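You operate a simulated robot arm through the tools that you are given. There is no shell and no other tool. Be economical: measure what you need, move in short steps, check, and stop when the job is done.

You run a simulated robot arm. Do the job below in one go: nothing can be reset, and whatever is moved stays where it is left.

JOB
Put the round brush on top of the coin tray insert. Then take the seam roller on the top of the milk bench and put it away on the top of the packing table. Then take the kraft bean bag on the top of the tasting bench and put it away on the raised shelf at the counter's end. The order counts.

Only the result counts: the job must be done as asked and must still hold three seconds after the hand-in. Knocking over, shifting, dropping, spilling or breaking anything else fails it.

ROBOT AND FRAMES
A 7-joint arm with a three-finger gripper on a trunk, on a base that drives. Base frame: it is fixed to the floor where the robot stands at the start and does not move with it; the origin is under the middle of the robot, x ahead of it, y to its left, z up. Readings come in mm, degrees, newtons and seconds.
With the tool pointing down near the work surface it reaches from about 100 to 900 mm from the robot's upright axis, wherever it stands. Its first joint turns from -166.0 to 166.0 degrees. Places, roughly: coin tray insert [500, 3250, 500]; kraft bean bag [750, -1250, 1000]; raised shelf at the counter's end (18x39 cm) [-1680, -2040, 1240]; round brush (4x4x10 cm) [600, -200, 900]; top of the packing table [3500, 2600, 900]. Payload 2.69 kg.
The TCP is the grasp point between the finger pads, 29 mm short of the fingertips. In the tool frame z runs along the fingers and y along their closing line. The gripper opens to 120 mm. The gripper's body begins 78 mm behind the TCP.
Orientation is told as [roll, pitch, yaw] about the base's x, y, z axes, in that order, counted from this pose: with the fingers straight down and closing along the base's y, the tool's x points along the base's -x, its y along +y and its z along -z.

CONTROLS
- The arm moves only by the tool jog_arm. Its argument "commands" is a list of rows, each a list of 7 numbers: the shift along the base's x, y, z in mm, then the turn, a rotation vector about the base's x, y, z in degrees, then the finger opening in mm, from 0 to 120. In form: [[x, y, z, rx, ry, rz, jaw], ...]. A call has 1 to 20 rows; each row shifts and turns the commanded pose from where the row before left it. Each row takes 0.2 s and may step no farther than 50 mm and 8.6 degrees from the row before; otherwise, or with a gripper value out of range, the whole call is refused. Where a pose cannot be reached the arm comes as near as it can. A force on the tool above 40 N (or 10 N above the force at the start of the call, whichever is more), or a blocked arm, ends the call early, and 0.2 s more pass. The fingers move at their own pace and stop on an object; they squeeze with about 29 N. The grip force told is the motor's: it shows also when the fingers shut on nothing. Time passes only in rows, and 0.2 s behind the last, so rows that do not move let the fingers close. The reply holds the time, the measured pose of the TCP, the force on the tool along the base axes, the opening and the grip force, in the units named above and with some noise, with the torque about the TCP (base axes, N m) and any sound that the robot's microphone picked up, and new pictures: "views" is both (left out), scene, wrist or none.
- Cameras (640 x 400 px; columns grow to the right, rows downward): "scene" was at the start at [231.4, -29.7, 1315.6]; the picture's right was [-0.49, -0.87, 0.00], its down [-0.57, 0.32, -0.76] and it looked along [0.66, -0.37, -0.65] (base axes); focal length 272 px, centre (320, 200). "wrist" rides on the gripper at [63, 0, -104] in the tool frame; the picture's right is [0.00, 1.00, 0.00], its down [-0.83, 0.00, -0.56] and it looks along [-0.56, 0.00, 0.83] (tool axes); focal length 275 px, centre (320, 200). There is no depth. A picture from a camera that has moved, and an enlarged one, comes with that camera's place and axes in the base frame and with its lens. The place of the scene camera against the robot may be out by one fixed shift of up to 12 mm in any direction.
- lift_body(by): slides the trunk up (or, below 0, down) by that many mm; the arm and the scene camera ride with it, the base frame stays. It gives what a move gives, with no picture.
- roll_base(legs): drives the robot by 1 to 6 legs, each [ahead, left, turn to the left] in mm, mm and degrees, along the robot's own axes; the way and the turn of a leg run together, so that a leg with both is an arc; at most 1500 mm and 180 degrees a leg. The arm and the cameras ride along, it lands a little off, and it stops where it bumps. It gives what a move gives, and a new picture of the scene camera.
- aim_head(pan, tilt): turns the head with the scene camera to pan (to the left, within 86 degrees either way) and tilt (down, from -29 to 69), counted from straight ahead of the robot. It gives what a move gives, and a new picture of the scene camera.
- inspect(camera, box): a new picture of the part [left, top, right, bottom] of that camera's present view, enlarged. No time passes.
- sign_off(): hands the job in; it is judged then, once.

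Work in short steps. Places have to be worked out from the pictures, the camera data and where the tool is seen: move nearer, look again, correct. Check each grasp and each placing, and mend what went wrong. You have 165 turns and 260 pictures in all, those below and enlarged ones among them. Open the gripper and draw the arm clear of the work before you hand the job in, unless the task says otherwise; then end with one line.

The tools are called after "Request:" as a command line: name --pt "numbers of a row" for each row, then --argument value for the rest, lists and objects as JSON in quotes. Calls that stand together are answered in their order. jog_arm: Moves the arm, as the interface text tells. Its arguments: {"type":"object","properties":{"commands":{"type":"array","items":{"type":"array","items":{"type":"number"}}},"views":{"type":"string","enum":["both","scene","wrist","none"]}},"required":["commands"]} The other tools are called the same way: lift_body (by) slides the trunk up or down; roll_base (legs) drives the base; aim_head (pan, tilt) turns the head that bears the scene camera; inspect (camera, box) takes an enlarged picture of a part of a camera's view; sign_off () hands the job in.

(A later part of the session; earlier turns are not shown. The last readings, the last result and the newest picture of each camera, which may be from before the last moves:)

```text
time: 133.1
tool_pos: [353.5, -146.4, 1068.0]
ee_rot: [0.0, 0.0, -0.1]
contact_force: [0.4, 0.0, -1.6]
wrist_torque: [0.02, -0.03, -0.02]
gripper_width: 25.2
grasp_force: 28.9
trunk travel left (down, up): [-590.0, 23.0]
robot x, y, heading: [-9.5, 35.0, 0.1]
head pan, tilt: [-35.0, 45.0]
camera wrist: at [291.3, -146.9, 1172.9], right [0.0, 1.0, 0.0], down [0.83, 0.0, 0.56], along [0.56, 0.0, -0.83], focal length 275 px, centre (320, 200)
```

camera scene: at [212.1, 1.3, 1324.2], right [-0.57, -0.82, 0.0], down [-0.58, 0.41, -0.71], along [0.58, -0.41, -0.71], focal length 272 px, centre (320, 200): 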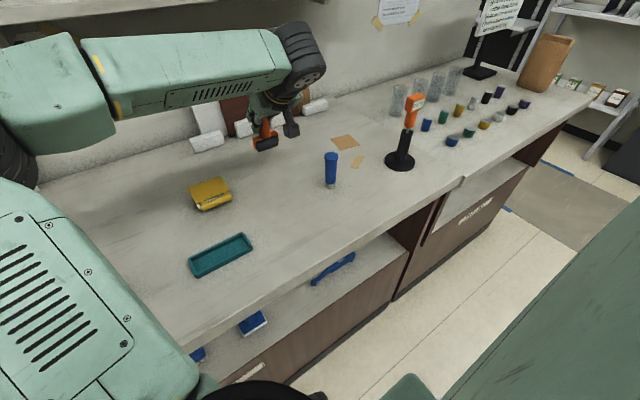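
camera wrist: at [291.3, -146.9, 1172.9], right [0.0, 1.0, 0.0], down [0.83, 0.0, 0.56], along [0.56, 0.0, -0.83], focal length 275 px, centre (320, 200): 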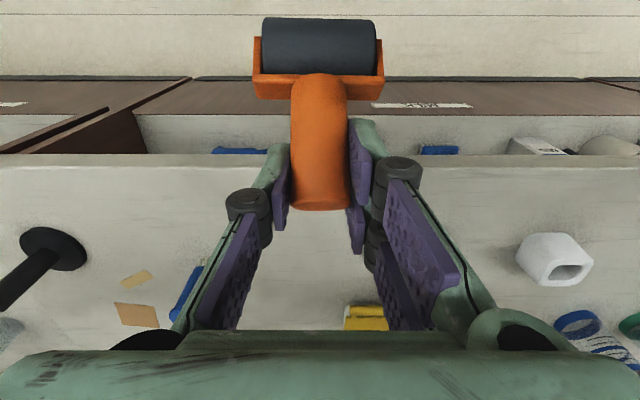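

Secured. I'll back off, turn left, and drive up the aisle in stages.

Request:
aim_head --pan 0 --tilt 25

Request:
roll_base --legs '[[-100, 0, 0], [0, 0, 90], [1500, 0, 0], [1500, 0, 0]]'

```text
time: 134.2
tool_pos: [354.6, -146.3, 1066.9]
ee_rot: [0.0, 0.1, 0.0]
contact_force: [0.9, -0.1, -1.1]
wrist_torque: [0.02, -0.06, 0.02]
gripper_width: 25.1
grasp_force: 29.0
trunk travel left (down, up): [-590.0, 23.0]
robot x, y, heading: [-10.8, 32.9, -0.1]
head pan, tilt: [0.0, 25.0]
camera scene: at [237.5, 47.9, 1354.8], right [0.0, -1.0, 0.0], down [-0.42, 0.0, -0.91], along [0.91, 0.0, -0.42], focal length 272 px, centre (320, 200)
```

scene: 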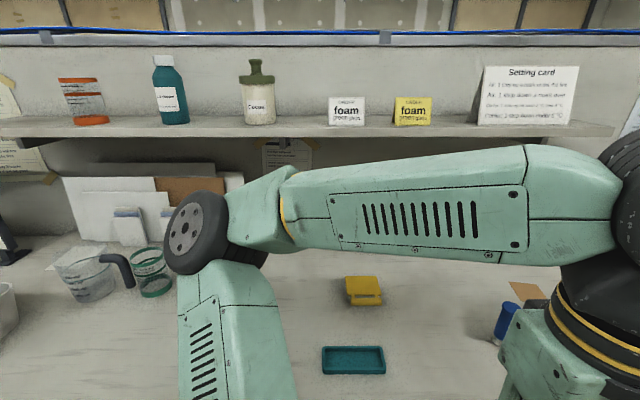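

```text
time: 153.0
tool_pos: [187.8, 3341.8, 1067.5]
ee_rot: [0.1, 0.0, 88.1]
contact_force: [0.2, -0.5, -1.8]
wrist_torque: [0.02, 0.02, -0.03]
gripper_width: 25.0
grasp_force: 29.5
trunk travel left (down, up): [-590.0, 23.0]
robot x, y, heading: [-8.7, 2978.8, 88.0]
head pan, tilt: [0.0, 25.0]
camera scene: at [3.1, 3241.3, 1354.8], right [1.0, -0.03, 0.0], down [-0.01, -0.42, -0.91], along [0.03, 0.91, -0.42], focal length 272 px, centre (320, 200)
```

scene: 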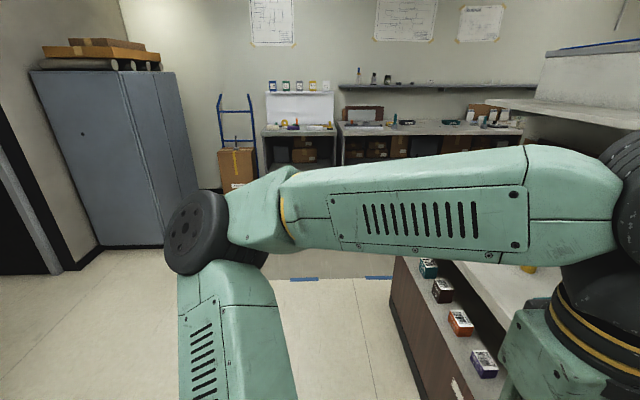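

I drifted slightly to the right; I'll correct, then continue past the counter's end.

Request:
roll_base --legs '[[0, 120, 2], [1500, 0, 0], [700, 0, 0]]'

Request:
aim_head --pan -75 --tilt 15

```text
time: 165.0
tool_pos: [74.8, 5538.4, 1066.4]
ee_rot: [0.1, -0.1, 89.1]
contact_force: [0.3, 0.1, -1.7]
wrist_torque: [0.02, 0.0, 0.01]
gripper_width: 25.0
grasp_force: 29.1
trunk travel left (down, up): [-590.0, 23.0]
robot x, y, heading: [-115.9, 5171.3, 89.0]
head pan, tilt: [0.0, 25.0]
camera scene: at [-107.6, 5433.5, 1354.7], right [1.0, -0.01, 0.0], down [-0.01, -0.42, -0.91], along [0.01, 0.91, -0.42], focal length 272 px, centre (320, 200)
```

scene: 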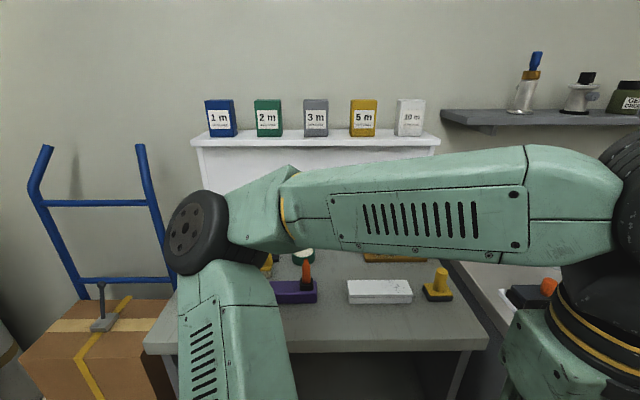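

```text
time: 166.5
tool_pos: [74.0, 5537.8, 1067.3]
ee_rot: [0.1, 0.0, 89.0]
contact_force: [0.4, -0.7, -1.2]
wrist_torque: [0.02, 0.0, 0.03]
gripper_width: 24.7
grasp_force: 29.0
trunk travel left (down, up): [-590.0, 23.0]
robot x, y, heading: [-111.4, 5175.5, 89.2]
head pan, tilt: [-75.0, 15.0]
camera scene: at [-18.4, 5364.0, 1371.0], right [0.24, -0.97, 0.0], down [-0.25, -0.06, -0.97], along [0.94, 0.24, -0.26], focal length 272 px, centre (320, 200)
```

scene: 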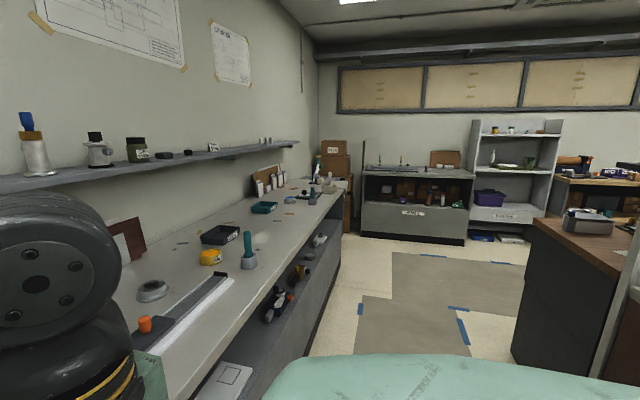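

There is a corridor in +x between the back bench (front y≈5780) and a dark cabinet (y≈4600). I'll back up a little, turn right, and drive into it.

Request:
roll_base --legs '[[-180, 0, 0], [0, 0, -89.2]]'

Request:
aim_head --pan -50 --tilt 20

```text
time: 171.9
tool_pos: [247.7, 4803.3, 1067.3]
ee_rot: [0.1, 0.0, -0.9]
contact_force: [0.4, -1.3, -0.7]
wrist_torque: [0.0, 0.0, -0.02]
gripper_width: 24.9
grasp_force: 28.6
trunk travel left (down, up): [-590.0, 23.0]
robot x, y, heading: [-117.9, 4994.0, -1.0]
head pan, tilt: [-75.0, 15.0]
camera scene: at [64.8, 4909.7, 1371.0], right [-0.97, -0.24, 0.0], down [-0.06, 0.25, -0.97], along [0.24, -0.94, -0.26], focal length 272 px, centre (320, 200)
```

scene: 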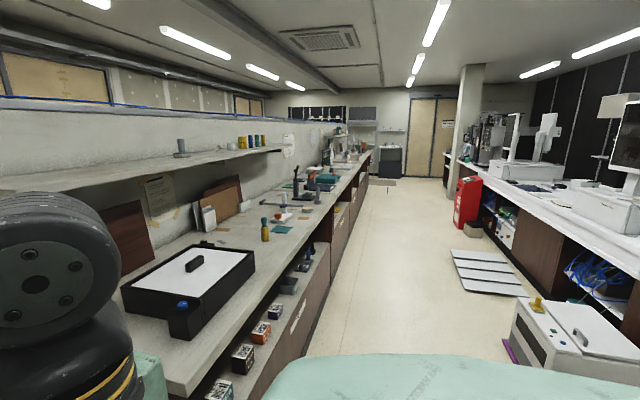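

```text
time: 172.8
tool_pos: [248.6, 4802.8, 1067.2]
ee_rot: [0.2, 0.1, -0.9]
contact_force: [0.0, -0.5, -0.3]
wrist_torque: [0.06, -0.06, 0.01]
gripper_width: 24.9
grasp_force: 28.8
trunk travel left (down, up): [-590.0, 23.0]
robot x, y, heading: [-111.9, 4992.9, -0.8]
head pan, tilt: [-50.0, 20.0]
camera scene: at [100.7, 4928.0, 1362.9], right [-0.78, -0.63, 0.0], down [-0.22, 0.27, -0.94], along [0.59, -0.73, -0.34], focal length 272 px, centre (320, 200)
```

scene: 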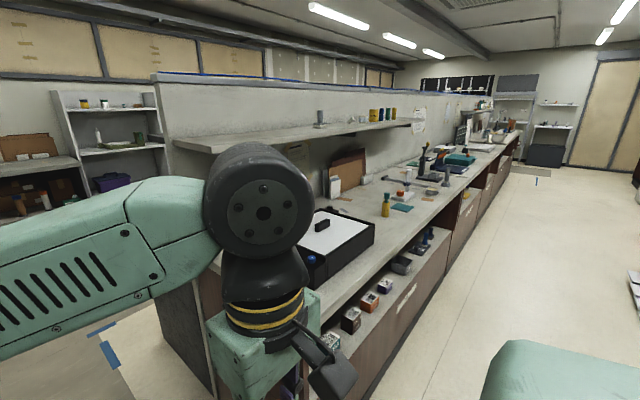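

Path is open; I'll shift left a bit and drive ahead into the corridor.

Request:
aim_head --pan -20 --tilt 25

Request:
roll_base --legs '[[0, 150, 1], [1400, 0, 0]]'

Request:
aim_head --pan -70 --tilt 20

```text
time: 173.8
tool_pos: [248.5, 4804.6, 1066.7]
ee_rot: [0.1, 0.1, -0.9]
contact_force: [0.2, 0.4, -0.3]
wrist_torque: [0.0, 0.0, -0.02]
gripper_width: 24.8
grasp_force: 29.0
trunk travel left (down, up): [-590.0, 23.0]
robot x, y, heading: [-116.2, 4989.8, -0.9]
head pan, tilt: [-20.0, 25.0]
camera scene: at [128.1, 4967.4, 1354.8], right [-0.36, -0.93, 0.0], down [-0.39, 0.15, -0.91], along [0.85, -0.32, -0.42], focal length 272 px, centre (320, 200)
```

scene: 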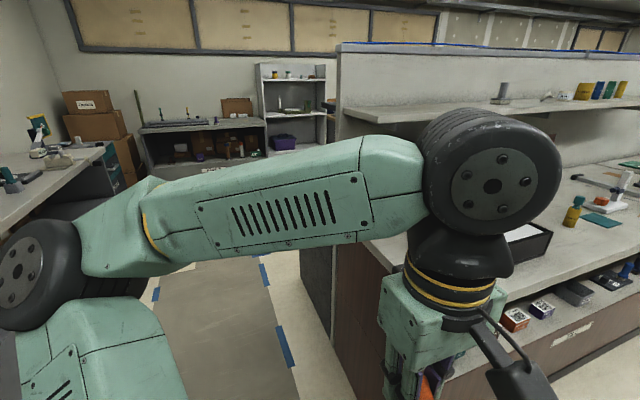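

```text
time: 182.2
tool_pos: [1654.2, 4973.8, 1068.0]
ee_rot: [0.0, -0.1, 0.4]
contact_force: [0.6, 0.5, -1.3]
wrist_torque: [0.02, -0.01, -0.01]
gripper_width: 24.9
grasp_force: 28.1
trunk travel left (down, up): [-590.0, 23.0]
robot x, y, heading: [1284.0, 5152.6, 0.4]
head pan, tilt: [-20.0, 25.0]
camera scene: at [1529.7, 5135.1, 1354.8], right [-0.33, -0.94, 0.0], down [-0.4, 0.14, -0.91], along [0.85, -0.3, -0.42], focal length 272 px, centre (320, 200)
```

scene: 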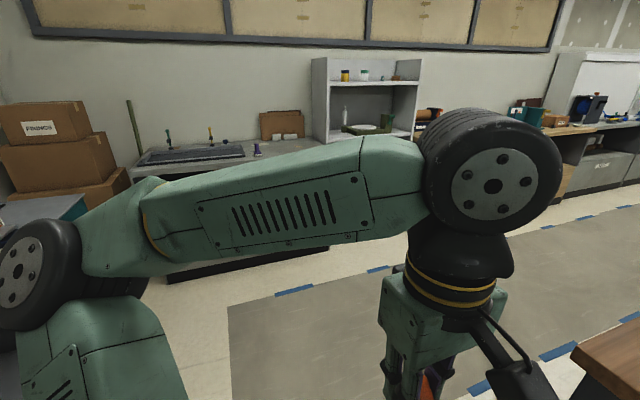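

```text
time: 183.3
tool_pos: [1653.7, 4972.9, 1067.7]
ee_rot: [0.2, 0.0, 0.5]
contact_force: [-0.1, 0.8, 0.4]
wrist_torque: [-0.01, -0.04, 0.01]
gripper_width: 25.1
grasp_force: 29.3
trunk travel left (down, up): [-590.0, 23.0]
robot x, y, heading: [1281.6, 5151.0, 0.5]
head pan, tilt: [-70.0, 20.0]
camera scene: at [1475.4, 5078.6, 1362.9], right [-0.94, -0.35, 0.0], down [-0.12, 0.32, -0.94], along [0.33, -0.88, -0.34], focal length 272 px, centre (320, 200)
```

scene: 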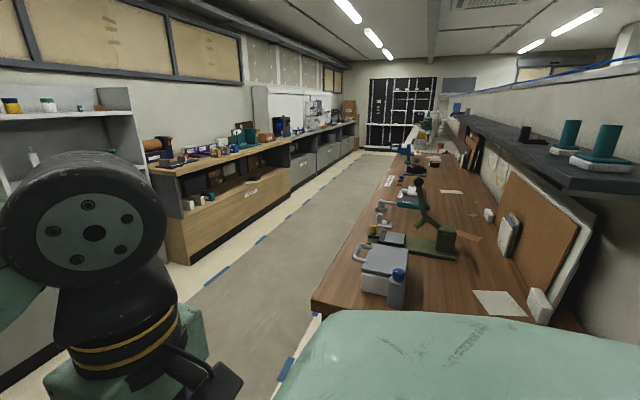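

The packing table is on the east wall side. I'll drive ahead to x≈2480, turn right (−y) and go down that aisle.

Request:
roll_base --legs '[[1200, 0, 0], [0, 0, -90.5]]'

Request:
aim_head --pan 20 --tilt 18

```text
time: 193.3
tool_pos: [2307.0, 4797.7, 1067.2]
ee_rot: [0.1, 0.0, -89.3]
contact_force: [-0.5, 0.2, -0.8]
wrist_torque: [-0.05, -0.01, -0.03]
gripper_width: 25.0
grasp_force: 29.2
trunk travel left (down, up): [-590.0, 23.0]
robot x, y, heading: [2482.7, 5163.5, -89.2]
head pan, tilt: [-70.0, 20.0]
camera scene: at [2400.7, 4988.9, 1362.9], right [-0.35, 0.94, 0.0], down [0.32, 0.12, -0.94], along [-0.88, -0.33, -0.34], focal length 272 px, centre (320, 200)
```

scene: 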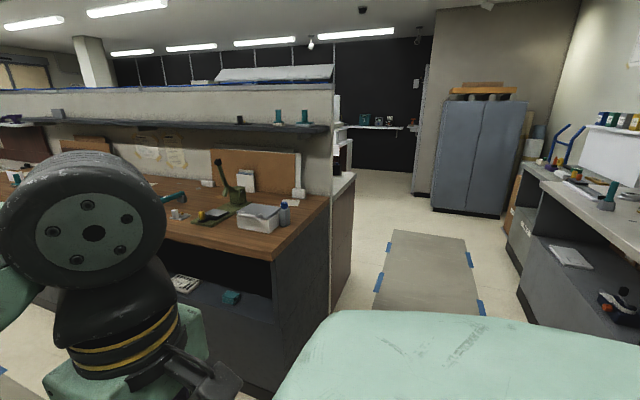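

```text
time: 195.0
tool_pos: [2306.9, 4795.9, 1065.8]
ee_rot: [0.0, 0.0, -89.3]
contact_force: [-0.2, -0.3, -1.2]
wrist_torque: [-0.05, 0.01, 0.03]
gripper_width: 24.8
grasp_force: 29.2
trunk travel left (down, up): [-590.0, 23.0]
robot x, y, heading: [2486.1, 5166.4, -89.1]
head pan, tilt: [20.0, 18.0]
camera scene: at [2520.8, 4934.6, 1366.2], right [-0.94, -0.35, 0.0], down [-0.11, 0.29, -0.95], along [0.34, -0.89, -0.31], focal length 272 px, centre (320, 200)
```

scene: 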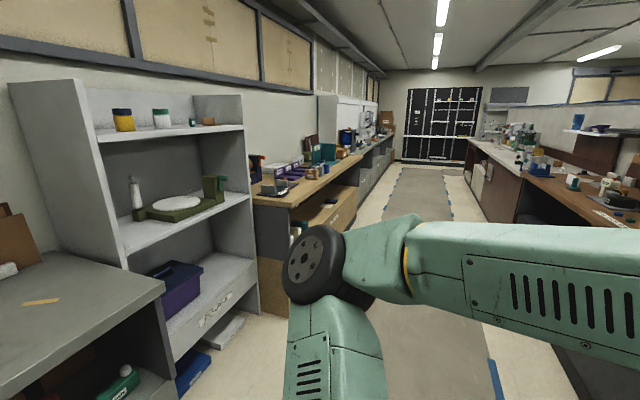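

Aisle is clear. I'll drive down to y≈3250 and look at the bench on the left.

Request:
roll_base --legs '[[1500, 0, -0.8], [400, 0, 0]]'

Request:
aim_head --pan 55 --tilt 25

```text
time: 204.6
tool_pos: [2284.2, 2884.2, 1067.0]
ee_rot: [0.1, 0.0, -91.0]
contact_force: [0.0, -0.3, -1.2]
wrist_torque: [-0.04, 0.04, 0.0]
gripper_width: 24.8
grasp_force: 29.3
trunk travel left (down, up): [-590.0, 23.0]
robot x, y, heading: [2469.4, 3249.7, -91.1]
head pan, tilt: [20.0, 18.0]
camera scene: at [2501.3, 3014.9, 1366.0], right [-0.95, -0.33, 0.0], down [-0.1, 0.29, -0.95], along [0.31, -0.9, -0.31], focal length 272 px, centre (320, 200)
```

scene: 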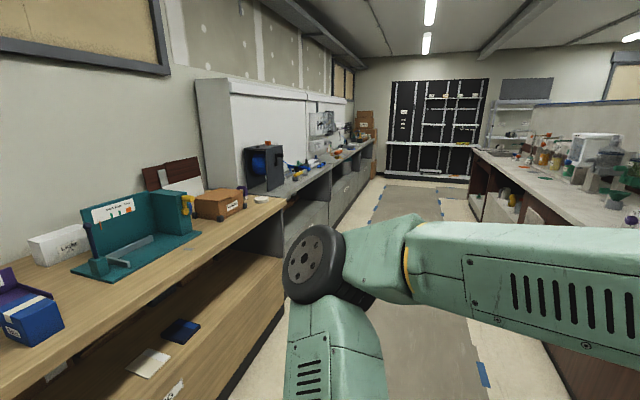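

```text
time: 205.6
tool_pos: [2284.0, 2883.7, 1067.0]
ee_rot: [0.1, 0.0, -90.9]
contact_force: [0.1, -0.8, -1.7]
wrist_torque: [-0.05, 0.01, -0.05]
gripper_width: 24.8
grasp_force: 29.0
trunk travel left (down, up): [-590.0, 23.0]
robot x, y, heading: [2472.4, 3247.7, -90.7]
head pan, tilt: [55.0, 25.0]
camera scene: at [2545.4, 3049.3, 1354.8], right [-0.59, -0.81, 0.0], down [-0.34, 0.25, -0.91], along [0.73, -0.53, -0.42], focal length 272 px, centre (320, 200)
```

scene: 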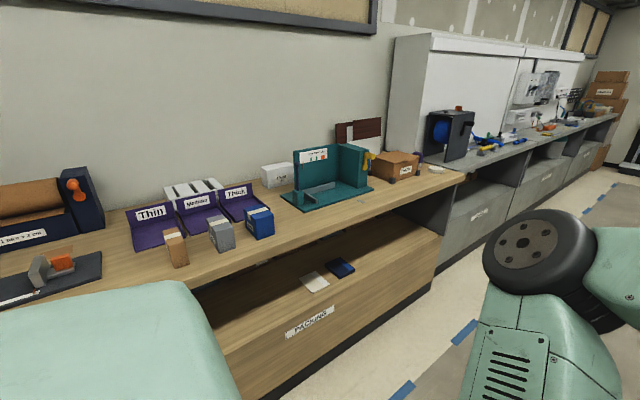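

The bench is labelled "PACKING". Its front strip near (3230, 2500) in front of the teal fixture looks free. I'll drive ahead 560 mm and turn left to face it.

Request:
roll_base --legs '[[560, 0, 0], [0, 0, 90.7]]'

Request:
aim_head --pan -15 --tilt 40

```text
time: 212.8
tool_pos: [2830.9, 2521.0, 1067.4]
ee_rot: [0.1, 0.0, 0.5]
contact_force: [-0.1, 0.5, -0.6]
wrist_torque: [0.02, -0.03, 0.01]
gripper_width: 24.9
grasp_force: 28.8
trunk travel left (down, up): [-590.0, 23.0]
robot x, y, heading: [2462.1, 2699.7, 0.5]
head pan, tilt: [55.0, 25.0]
camera scene: at [2671.7, 2788.2, 1354.8], right [0.82, -0.57, 0.0], down [-0.24, -0.35, -0.91], along [0.51, 0.75, -0.42], focal length 272 px, centre (320, 200)
```

scene: 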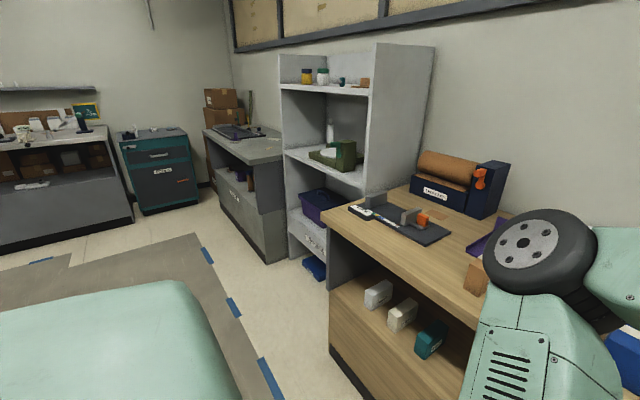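

```text
time: 214.2
tool_pos: [2831.3, 2521.3, 1067.8]
ee_rot: [0.1, 0.0, 0.4]
contact_force: [0.8, 0.4, -0.2]
wrist_torque: [-0.01, -0.04, -0.01]
gripper_width: 24.8
grasp_force: 28.9
trunk travel left (down, up): [-590.0, 23.0]
robot x, y, heading: [2467.4, 2702.0, 0.4]
head pan, tilt: [-15.0, 40.0]
camera scene: at [2701.8, 2691.0, 1331.5], right [-0.25, -0.97, 0.0], down [-0.62, 0.16, -0.77], along [0.74, -0.19, -0.64], focal length 272 px, centre (320, 200)
```

scene: 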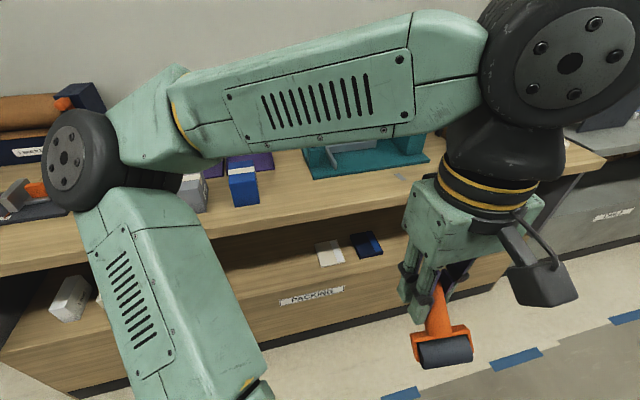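

Roller still held. I'll extend over the bench's front strip with the 45° tilt so that the roller is upright again.

Request:
jog_arm --pt "40 0 0 0 0 0 5" --pt "40 -5 0 0 -7.5 0 5" --pt "40 -5 0 0 -7.5 0 5" --pt "40 -5 0 0 -7.5 0 5" --pt "40 -5 0 0 -7.5 0 5" --pt "40 0 0 0 -7.5 0 5" --pt "40 0 0 0 -7.5 0 5" --pt "40 0 -10 0 0 0 5" --pt "40 0 -10 0 0 0 5" --pt "35 0 -10 0 0 0 5" --pt "0 0 0 0 0 0 5"

```text
time: 216.6
tool_pos: [3227.3, 2499.0, 1037.9]
ee_rot: [-0.3, -45.0, 0.5]
contact_force: [0.1, -0.3, -1.0]
wrist_torque: [-0.03, 0.02, 0.01]
gripper_width: 24.9
grasp_force: 29.6
trunk travel left (down, up): [-590.0, 23.0]
robot x, y, heading: [2461.8, 2698.8, 0.4]
head pan, tilt: [-15.0, 40.0]
camera scene: at [2701.7, 2691.0, 1331.5], right [-0.25, -0.97, 0.0], down [-0.62, 0.16, -0.77], along [0.74, -0.19, -0.64], focal length 272 px, centre (320, 200)
camera wrist: at [3108.0, 2498.1, 1068.5], right [-0.01, 1.0, -0.01], down [0.19, 0.01, 0.98], along [0.98, 0.01, -0.19], focal length 275 px, centre (320, 200)
```

scene: 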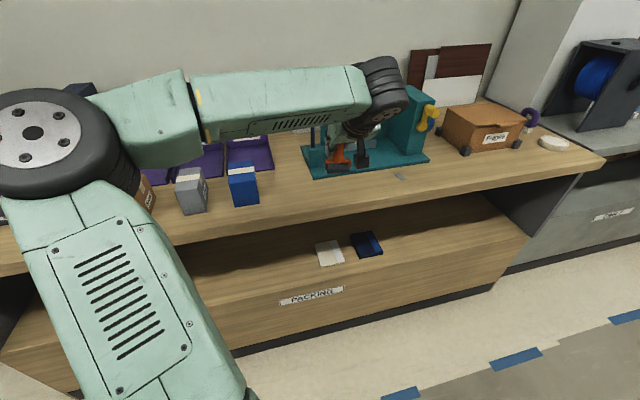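
wrist: 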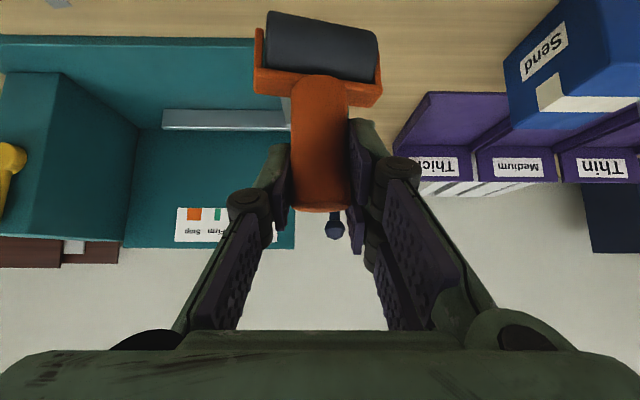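

The roller is upright again (slightly yawed), over the free strip in front of the fixture (its edge x≈3293). I'll shift back 12 mm and lower carefully.

Request:
jog_arm --pt "-12 5 -20 0 0 0 5" --pt "0 0 -16 0 0 0 5" --pt "0 0 -4 0 0 0 5" --pt "0 0 -4 0 0 0 5" --pt "0 0 0 0 0 0 5"

```text
time: 217.8
tool_pos: [3215.0, 2505.7, 993.6]
ee_rot: [-0.4, -45.0, 0.6]
contact_force: [0.7, 0.5, -0.8]
wrist_torque: [-0.03, -0.02, -0.01]
gripper_width: 24.8
grasp_force: 28.7
trunk travel left (down, up): [-590.0, 23.0]
robot x, y, heading: [2461.6, 2700.8, 0.5]
head pan, tilt: [-15.0, 40.0]
camera scene: at [2701.9, 2690.9, 1331.5], right [-0.25, -0.97, 0.0], down [-0.62, 0.16, -0.77], along [0.74, -0.19, -0.64], focal length 272 px, centre (320, 200)
camera wrist: at [3096.3, 2503.5, 1023.5], right [-0.01, 1.0, -0.01], down [0.19, 0.01, 0.98], along [0.98, 0.01, -0.19], focal length 275 px, centre (320, 200)
```

scene: 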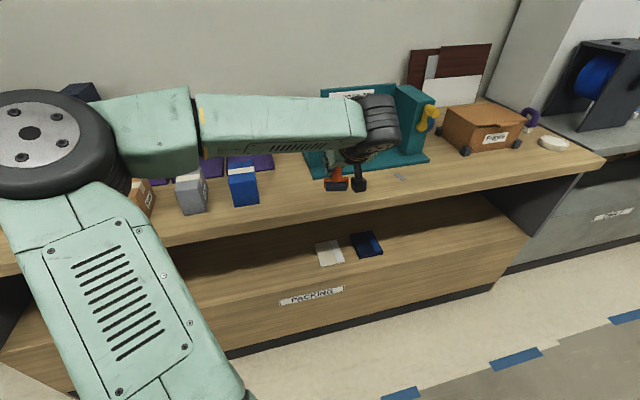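
wrist: 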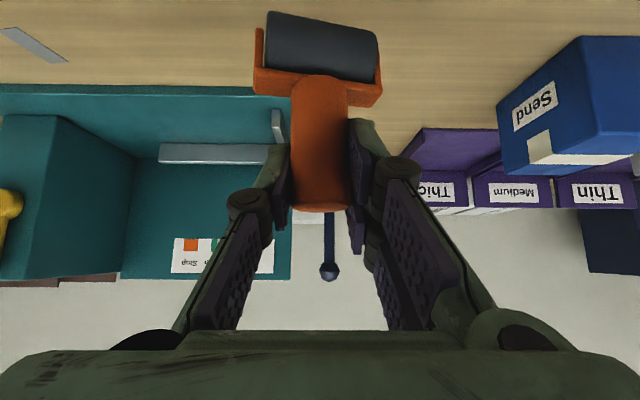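

Request:
jog_arm --pt "0 0 -6 0 0 0 5" --pt "0 0 -4 0 0 0 5" --pt "0 0 -3 0 0 0 5" --pt "0 0 0 0 0 0 5" --views "none"

Request:
jog_arm --pt "0 0 -2 0 0 0 5" --pt "0 0 -2 0 0 0 5" --pt "0 0 0 0 0 0 5" --views "none"

Request:
jog_arm --pt "0 0 -2 0 0 0 5" --pt "0 0 -1 0 0 0 5" --pt "0 0 0 0 0 0 5" --views "none"

```text
time: 218.8
tool_pos: [3214.6, 2504.8, 979.5]
ee_rot: [-0.4, -45.1, 0.6]
contact_force: [-0.6, 0.0, -1.3]
wrist_torque: [0.01, -0.03, -0.02]
gripper_width: 24.9
grasp_force: 29.0
trunk travel left (down, up): [-590.0, 23.0]
robot x, y, heading: [2461.4, 2697.0, 0.6]
head pan, tilt: [-15.0, 40.0]
```

```text
time: 219.6
tool_pos: [3214.3, 2506.2, 975.7]
ee_rot: [-0.4, -44.9, 0.7]
contact_force: [0.0, -0.4, -1.3]
wrist_torque: [-0.02, -0.04, -0.02]
gripper_width: 25.0
grasp_force: 28.6
trunk travel left (down, up): [-590.0, 23.0]
robot x, y, heading: [2459.7, 2699.9, 0.7]
head pan, tilt: [-15.0, 40.0]
```

```text
time: 220.4
tool_pos: [3214.8, 2506.6, 973.1]
ee_rot: [-0.4, -45.0, 0.6]
contact_force: [0.0, -0.2, -0.9]
wrist_torque: [0.03, 0.02, 0.04]
gripper_width: 24.9
grasp_force: 28.5
trunk travel left (down, up): [-590.0, 23.0]
robot x, y, heading: [2459.9, 2698.7, 0.7]
head pan, tilt: [-15.0, 40.0]
```

Request:
jog_arm --pt "0 0 -2 0 0 0 5" --pt "0 0 -2 0 0 0 5" --pt "0 0 0 0 0 0 5" --views "none"

Request:
jog_arm --pt "0 0 -2 0 0 0 5" --pt "0 0 -1 0 0 0 5" --pt "0 0 0 0 0 0 5" --views "wrist"

```text
time: 221.2
tool_pos: [3214.3, 2505.7, 970.0]
ee_rot: [-0.3, -45.0, 0.7]
contact_force: [-0.3, -0.2, -0.6]
wrist_torque: [0.03, -0.01, 0.0]
gripper_width: 24.6
grasp_force: 28.5
trunk travel left (down, up): [-590.0, 23.0]
robot x, y, heading: [2464.1, 2701.1, 0.7]
head pan, tilt: [-15.0, 40.0]
```

```text
time: 222.0
tool_pos: [3215.4, 2505.7, 965.7]
ee_rot: [-0.3, -45.0, 0.6]
contact_force: [-0.1, 0.4, -1.7]
wrist_torque: [0.05, -0.01, -0.01]
gripper_width: 24.6
grasp_force: 28.7
trunk travel left (down, up): [-590.0, 23.0]
robot x, y, heading: [2462.2, 2694.4, 0.5]
head pan, tilt: [-15.0, 40.0]
camera wrist: at [3096.0, 2504.2, 996.7], right [-0.01, 1.0, -0.01], down [0.19, 0.01, 0.98], along [0.98, 0.01, -0.2], focal length 275 px, centre (320, 200)
```

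wrist: 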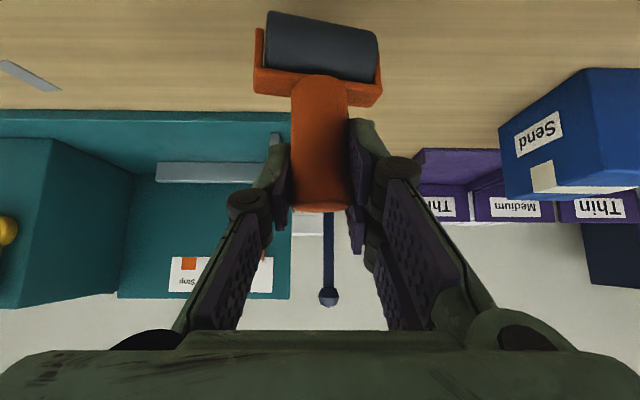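

Request:
jog_arm --pt "0 0 -2 0 0 0 5" --pt "0 0 -2 0 0 0 5" --pt "0 0 0 0 0 0 5" --views "none"

Request:
jog_arm --pt "0 0 -2 0 0 0 5" --pt "0 0 -1 0 0 0 5" --pt "0 0 0 0 0 0 5" --views "none"

Request:
jog_arm --pt "0 0 -2 0 0 0 5" --pt "0 0 -1 0 0 0 5" --pt "0 0 0 0 0 0 5" --views "none"

```text
time: 222.8
tool_pos: [3213.4, 2505.1, 962.6]
ee_rot: [-0.4, -45.0, 0.6]
contact_force: [-0.6, 0.2, -1.2]
wrist_torque: [0.0, 0.0, 0.03]
gripper_width: 25.0
grasp_force: 28.9
trunk travel left (down, up): [-590.0, 23.0]
robot x, y, heading: [2462.2, 2699.7, 0.4]
head pan, tilt: [-15.0, 40.0]
```

```text
time: 223.6
tool_pos: [3213.4, 2504.6, 959.2]
ee_rot: [-0.3, -45.0, 0.6]
contact_force: [-0.3, 0.8, -1.4]
wrist_torque: [0.01, -0.03, 0.02]
gripper_width: 24.6
grasp_force: 29.2
trunk travel left (down, up): [-590.0, 23.0]
robot x, y, heading: [2458.4, 2698.2, 0.5]
head pan, tilt: [-15.0, 40.0]
```

```text
time: 224.4
tool_pos: [3213.2, 2504.5, 956.3]
ee_rot: [-0.3, -45.0, 0.6]
contact_force: [0.5, 0.5, -1.1]
wrist_torque: [-0.03, -0.01, 0.03]
gripper_width: 25.0
grasp_force: 28.5
trunk travel left (down, up): [-590.0, 23.0]
robot x, y, heading: [2462.3, 2700.1, 0.3]
head pan, tilt: [-15.0, 40.0]
```

Request:
inspect --camera "scene" --box '[290, 120, 420, 220]'

Request:
inspect --camera "wrist" --box '[220, 0, 440, 140]'

```text
4.00 times, centred on (355, 170) of scene
camera zoom: at [2701.8, 2690.9, 1331.5], right [-0.25, -0.97, 0.0], down [-0.62, 0.16, -0.77], along [0.74, -0.19, -0.64], focal length 1086 px, centre (180, 320)
```

zoom: 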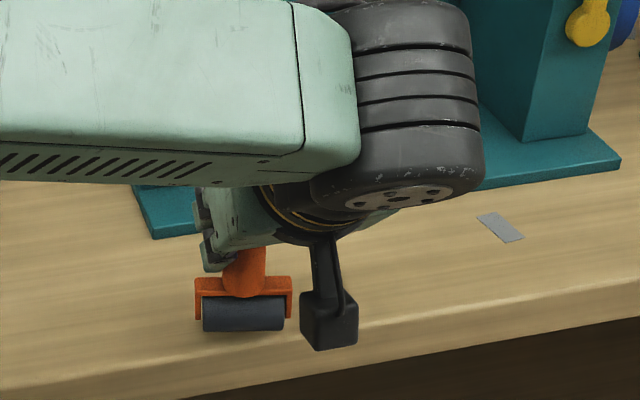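

```text
2.86 times, centred on (330, 70) of wrist
camera zoom: at [3094.9, 2503.6, 986.8], right [-0.01, 1.0, -0.01], down [0.2, 0.01, 0.98], along [0.98, 0.01, -0.2], focal length 786 px, centre (291, 571)
```

zoom: 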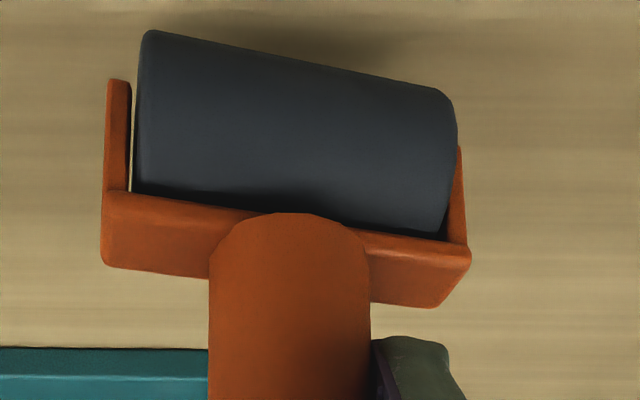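

Very close to contact; the drum is only ~33 mm from the front edge, so I'll shift 28 mm deeper first and then continue lowering.

Request:
jog_arm --pt "14 0 4 0 0 0 5" --pt "14 0 0 0 0 0 5" --pt "0 0 -4 0 0 0 5" --pt "0 0 -2 0 0 0 5" --pt "0 0 0 0 0 0 5" --views "none"

Request:
jog_arm --pt "0 0 -2 0 0 0 5" --pt "0 0 -1 0 0 0 5" --pt "0 0 0 0 0 0 5" --views "none"

Request:
jog_arm --pt "0 0 -2 0 0 0 5" --pt "0 0 -1 0 0 0 5" --pt "0 0 0 0 0 0 5" --views "none"

```text
time: 225.6
tool_pos: [3239.7, 2505.5, 954.9]
ee_rot: [-0.3, -44.9, 0.6]
contact_force: [0.2, 1.0, -1.1]
wrist_torque: [0.02, 0.0, -0.02]
gripper_width: 24.8
grasp_force: 29.1
trunk travel left (down, up): [-590.0, 23.0]
robot x, y, heading: [2460.1, 2699.1, 0.5]
head pan, tilt: [-15.0, 40.0]
```

```text
time: 226.4
tool_pos: [3241.0, 2505.0, 951.3]
ee_rot: [-0.3, -44.9, 0.6]
contact_force: [0.8, 0.1, -1.4]
wrist_torque: [-0.02, -0.01, 0.02]
gripper_width: 24.8
grasp_force: 29.1
trunk travel left (down, up): [-590.0, 23.0]
robot x, y, heading: [2463.7, 2701.5, 0.5]
head pan, tilt: [-15.0, 40.0]
```

```text
time: 227.2
tool_pos: [3240.7, 2505.0, 947.9]
ee_rot: [-0.3, -45.0, 0.6]
contact_force: [-0.6, 0.6, -0.6]
wrist_torque: [0.01, 0.03, -0.05]
gripper_width: 24.7
grasp_force: 29.6
trunk travel left (down, up): [-590.0, 23.0]
robot x, y, heading: [2463.9, 2701.5, 0.5]
head pan, tilt: [-15.0, 40.0]
```

Request:
jog_arm --pt "0 0 -2 0 0 0 5" --pt "0 0 -2 0 0 0 5" --pt "0 0 0 0 0 0 5" --views "none"

Request:
jog_arm --pt "0 0 -2 0 0 0 5" --pt "0 0 -1 0 0 0 5" --pt "0 0 0 0 0 0 5" --views "wrist"

```text
time: 228.0
tool_pos: [3241.5, 2505.7, 944.6]
ee_rot: [-0.3, -44.9, 0.7]
contact_force: [-1.6, -0.3, -1.3]
wrist_torque: [0.0, 0.02, -0.02]
gripper_width: 24.8
grasp_force: 28.9
trunk travel left (down, up): [-590.0, 23.0]
robot x, y, heading: [2463.6, 2697.9, 0.5]
head pan, tilt: [-15.0, 40.0]
```

```text
time: 228.8
tool_pos: [3240.9, 2505.8, 942.2]
ee_rot: [-0.5, -45.3, 0.7]
contact_force: [1.2, 0.4, 10.9]
wrist_torque: [0.43, 0.02, -0.05]
gripper_width: 24.5
grasp_force: 29.3
trunk travel left (down, up): [-590.0, 23.0]
robot x, y, heading: [2462.6, 2695.5, 0.4]
head pan, tilt: [-15.0, 40.0]
camera wrist: at [3122.5, 2503.8, 973.5], right [-0.01, 1.0, -0.01], down [0.19, 0.01, 0.98], along [0.98, 0.01, -0.19], focal length 275 px, centre (320, 200)
```

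wrist: 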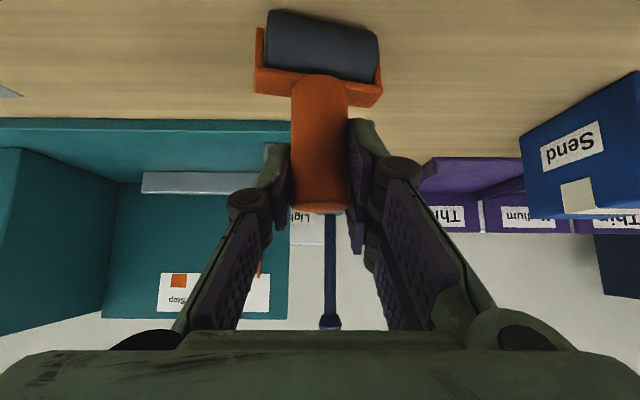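

Contact, with the +y end touching first. I'll press 1.5 mm more to level it in the grip, then open slowly.

Request:
jog_arm --pt "0 0 -1.5 0 0 0 5" --pt "0 0 0 0 0 0 5" --views "none"

Request:
jog_arm --pt "0 0 1 0 0 0 24" --pt "0 0 0 0 0 0 32" --pt "0 0 0 0 0 0 40" --pt "0 0 0 0 0 0 60" --pt "0 0 0 0 0 0 70" --pt "0 0 0 0 0 0 70" --views "wrist"

```text
time: 229.4
tool_pos: [3240.2, 2506.1, 943.4]
ee_rot: [-0.4, -45.3, 0.5]
contact_force: [1.5, -0.3, 21.5]
wrist_torque: [0.68, 0.02, 0.03]
gripper_width: 25.0
grasp_force: 29.0
trunk travel left (down, up): [-590.0, 23.0]
robot x, y, heading: [2465.1, 2697.4, 0.5]
head pan, tilt: [-15.0, 40.0]
```

```text
time: 230.8
tool_pos: [3239.4, 2506.1, 940.7]
ee_rot: [-0.3, -45.0, 0.6]
contact_force: [0.3, -0.5, -0.3]
wrist_torque: [0.01, -0.02, -0.01]
gripper_width: 69.7
grasp_force: 0.1
trunk travel left (down, up): [-590.0, 23.0]
robot x, y, heading: [2464.1, 2701.7, 0.4]
head pan, tilt: [-15.0, 40.0]
camera wrist: at [3123.0, 2503.8, 971.6], right [-0.01, 1.0, -0.01], down [0.19, 0.01, 0.98], along [0.98, 0.01, -0.19], focal length 275 px, centre (320, 200)
```

wrist: 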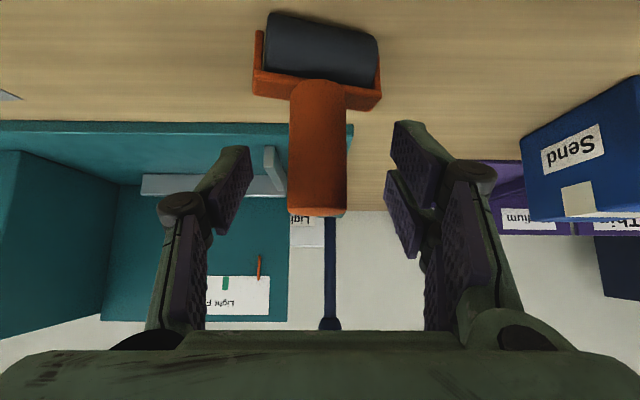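

Roller stands by itself. I'll withdraw backwards and up along the tool axis, then check.

Request:
jog_arm --pt "-18 0 18 0 0 0 70" --pt "-25 0 25 0 0 0 70" --pt "-35 0 25 0 0 0 70" --pt "-40 0 20 0 0 0 70" --pt "-40 0 10 0 0 0 70" --pt "0 0 0 0 0 0 70"

```text
time: 232.2
tool_pos: [3083.5, 2507.4, 1038.8]
ee_rot: [-0.4, -45.2, 0.7]
contact_force: [-0.1, 0.1, 0.2]
wrist_torque: [0.01, 0.0, -0.03]
gripper_width: 70.1
grasp_force: 0.1
trunk travel left (down, up): [-590.0, 23.0]
robot x, y, heading: [2463.1, 2698.0, 0.5]
head pan, tilt: [-15.0, 40.0]
camera scene: at [2701.8, 2691.0, 1331.5], right [-0.25, -0.97, 0.0], down [-0.62, 0.16, -0.77], along [0.74, -0.19, -0.64], focal length 272 px, centre (320, 200)
camera wrist: at [2965.1, 2505.0, 1070.1], right [-0.01, 1.0, -0.01], down [0.19, 0.01, 0.98], along [0.98, 0.01, -0.19], focal length 275 px, centre (320, 200)
```

scene: 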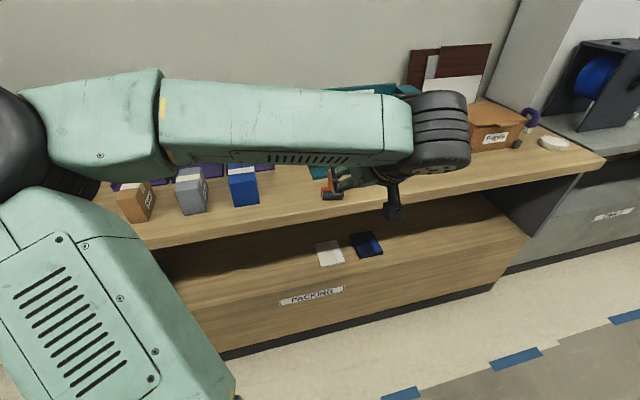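
wrist: 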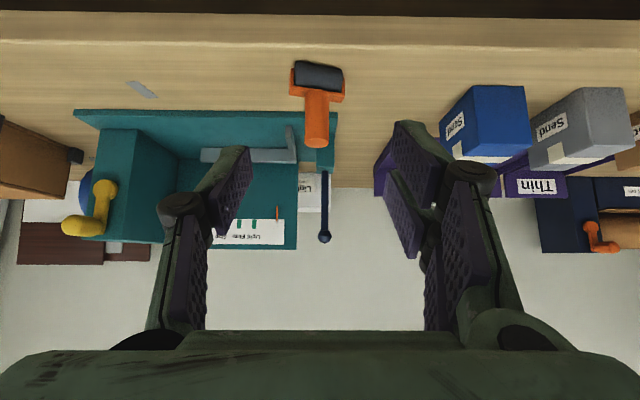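

Roller placed upright on the packing table. Next I'll fold the arm and look south along this aisle for a shorter way to the tasting bench.

Request:
jog_arm --pt "-10 0 10 0 7.5 0 70" --pt "-30 0 5 0 7.5 0 70" --pt "-30 0 5 0 7.5 0 70" --pt "-30 0 5 0 7.5 0 70" --pt "-30 0 5 0 7.5 0 70" --pt "-30 0 0 0 7.5 0 70" --pt "-45 0 0 0 0 0 70" --pt "-45 0 0 0 0 0 70" --pt "0 0 0 0 0 0 70" --views "none"

Request:
roll_base --legs '[[0, 0, -90.5]]'

Request:
aim_head --pan -15 --tilt 10

```text
time: 234.2
tool_pos: [2833.8, 2507.9, 1068.5]
ee_rot: [0.1, 0.0, 0.5]
contact_force: [-0.2, -0.7, 0.6]
wrist_torque: [-0.01, 0.0, 0.02]
gripper_width: 70.1
grasp_force: 0.1
trunk travel left (down, up): [-590.0, 23.0]
robot x, y, heading: [2464.5, 2703.4, 0.1]
head pan, tilt: [-15.0, 40.0]
```

```text
time: 238.5
tool_pos: [2270.8, 2326.9, 1068.6]
ee_rot: [0.2, 0.0, -89.3]
contact_force: [-0.2, 0.0, 0.2]
wrist_torque: [0.0, 0.0, 0.01]
gripper_width: 70.1
grasp_force: 0.1
trunk travel left (down, up): [-590.0, 23.0]
robot x, y, heading: [2464.7, 2699.6, -89.2]
head pan, tilt: [-15.0, 40.0]
camera scene: at [2444.5, 2472.5, 1331.5], right [-0.97, 0.25, 0.0], down [0.16, 0.62, -0.77], along [-0.19, -0.74, -0.64], focal length 272 px, centre (320, 200)
```

scene: 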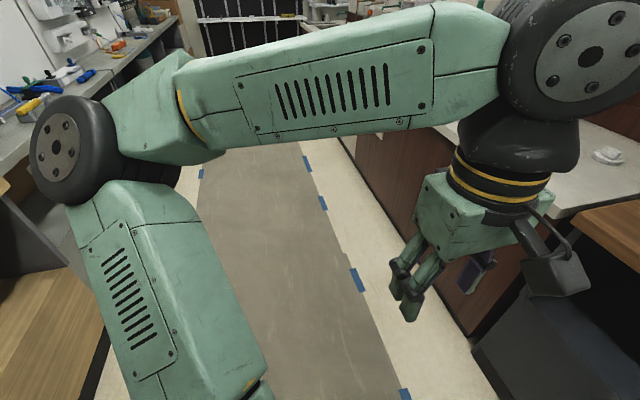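

```text
time: 239.4
tool_pos: [2272.3, 2326.5, 1068.7]
ee_rot: [0.1, 0.0, -89.3]
contact_force: [-0.8, -0.4, 0.0]
wrist_torque: [-0.04, 0.0, -0.01]
gripper_width: 70.0
grasp_force: 0.0
trunk travel left (down, up): [-590.0, 23.0]
robot x, y, heading: [2460.7, 2696.6, -89.0]
head pan, tilt: [-15.0, 10.0]
camera scene: at [2442.6, 2464.8, 1379.1], right [-0.97, 0.25, 0.0], down [0.04, 0.17, -0.98], along [-0.24, -0.95, -0.17], focal length 272 px, centre (320, 200)
```

scene: 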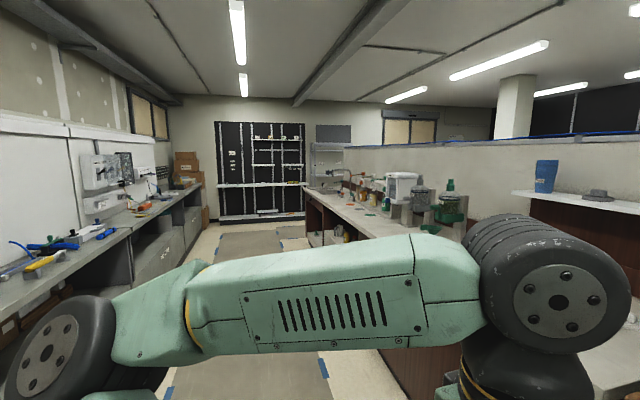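

The south end is open too. I'll drive down the aisle.

Request:
roll_base --legs '[[1500, 60, -1], [1500, 0, 0]]'

Request:
aim_head --pan -25 --tilt 10

```text
refused: leg 1 is longer than a leg can be; nothing moved
```

```text
time: 240.2
tool_pos: [2272.7, 2326.4, 1068.4]
ee_rot: [0.1, 0.0, -89.3]
contact_force: [0.2, -0.1, -0.4]
wrist_torque: [0.01, 0.01, 0.0]
gripper_width: 70.1
grasp_force: 0.1
trunk travel left (down, up): [-590.0, 23.0]
robot x, y, heading: [2461.5, 2697.2, -89.4]
head pan, tilt: [-25.0, 10.0]
camera scene: at [2427.4, 2470.1, 1379.2], right [-0.91, 0.41, 0.0], down [0.07, 0.16, -0.98], along [-0.4, -0.9, -0.17], focal length 272 px, centre (320, 200)
```

scene: 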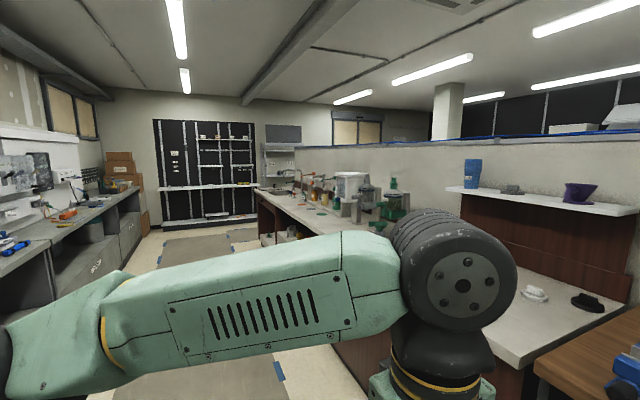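

Request:
roll_base --legs '[[1495, 60, -0.5], [1500, 0, 0]]'

Request:
aim_head --pan -40 --tilt 15

```text
time: 254.7
tool_pos: [2269.2, -680.5, 1069.0]
ee_rot: [0.0, 0.0, -92.1]
contact_force: [0.7, -0.4, 0.8]
wrist_torque: [0.01, 0.01, 0.01]
gripper_width: 69.9
grasp_force: 0.1
trunk travel left (down, up): [-590.0, 23.0]
robot x, y, heading: [2473.5, -318.2, -92.2]
head pan, tilt: [-25.0, 10.0]
camera scene: at [2430.3, -545.1, 1379.2], right [-0.89, 0.46, 0.0], down [0.08, 0.15, -0.98], along [-0.45, -0.88, -0.17], focal length 272 px, centre (320, 200)
```

scene: 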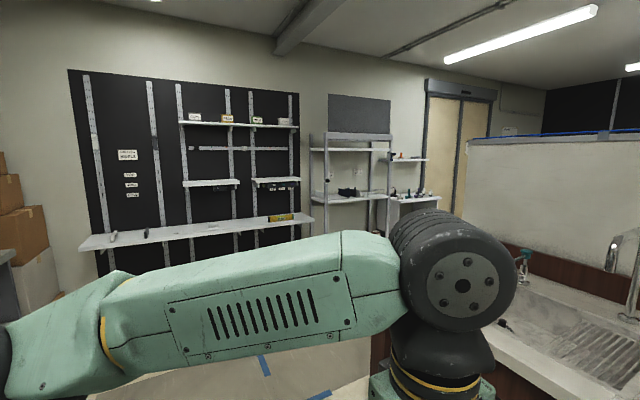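

```text
time: 255.5
tool_pos: [2268.5, -680.2, 1068.5]
ee_rot: [0.1, -0.1, -92.3]
contact_force: [-0.6, -0.6, -1.1]
wrist_torque: [0.02, 0.01, -0.01]
gripper_width: 70.0
grasp_force: 0.0
trunk travel left (down, up): [-590.0, 23.0]
robot x, y, heading: [2477.4, -319.2, -91.9]
head pan, tilt: [-40.0, 15.0]
camera scene: at [2410.1, -531.5, 1371.1], right [-0.74, 0.67, 0.0], down [0.17, 0.19, -0.97], along [-0.65, -0.72, -0.26], focal length 272 px, centre (320, 200)
```

scene: 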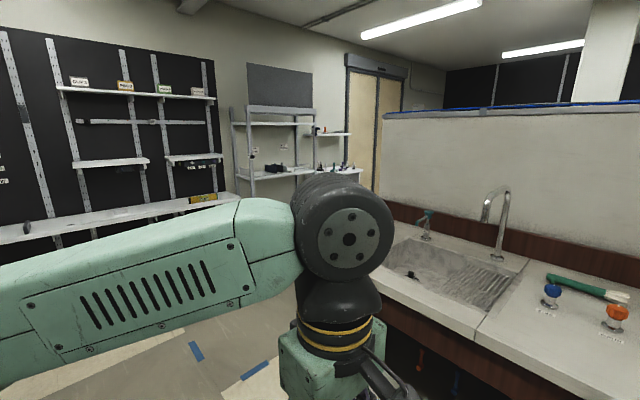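

The south passage is between the counter end (y≈-1500) and the shelving (y≈-2475). I'll go to about (2600,-1470), turn west there where the arm sweep is clear, then look.

Request:
roll_base --legs '[[1150, 160, 2], [0, 0, -90]]'

Request:
aim_head --pan 0 --tilt 35

```text
time: 265.2
tool_pos: [2237.2, -1246.9, 1068.5]
ee_rot: [0.1, 0.0, 179.6]
contact_force: [-1.0, -0.6, 0.9]
wrist_torque: [0.0, -0.02, 0.0]
gripper_width: 70.0
grasp_force: 0.0
trunk travel left (down, up): [-590.0, 23.0]
robot x, y, heading: [2606.6, -1445.8, 180.1]
head pan, tilt: [-40.0, 15.0]
camera scene: at [2380.6, -1370.5, 1371.1], right [0.65, 0.76, 0.0], down [0.2, -0.17, -0.97], along [-0.74, 0.62, -0.26], focal length 272 px, centre (320, 200)
```

scene: 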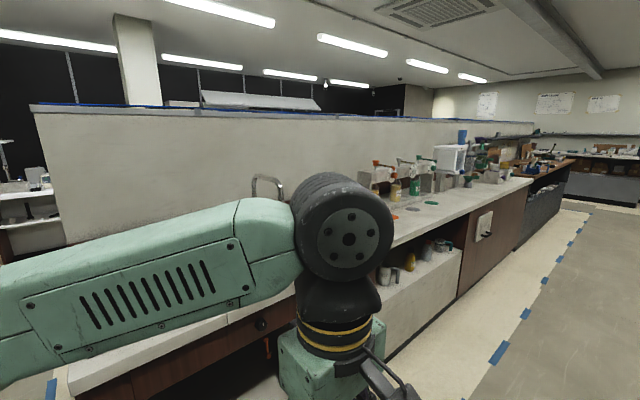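

```text
time: 266.2
tool_pos: [2236.7, -1246.3, 1067.9]
ee_rot: [0.1, 0.0, 179.6]
contact_force: [-0.4, -0.3, 0.1]
wrist_torque: [0.01, -0.05, -0.01]
gripper_width: 69.9
grasp_force: 0.0
trunk travel left (down, up): [-590.0, 23.0]
robot x, y, heading: [2606.8, -1444.2, 179.9]
head pan, tilt: [0.0, 35.0]
camera scene: at [2363.7, -1430.4, 1339.1], right [0.01, 1.0, 0.0], down [0.57, 0.0, -0.82], along [-0.82, 0.01, -0.57], focal length 272 px, centre (320, 200)
```

scene: 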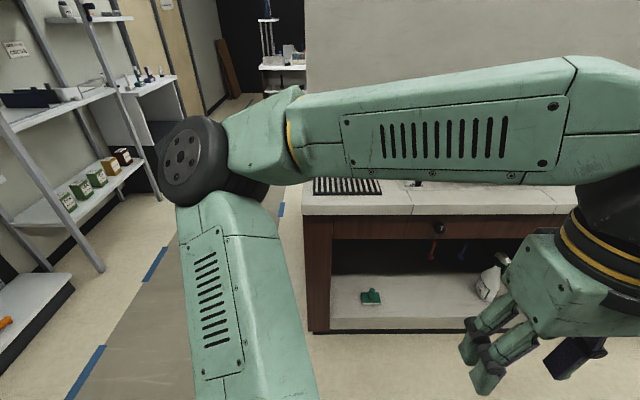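

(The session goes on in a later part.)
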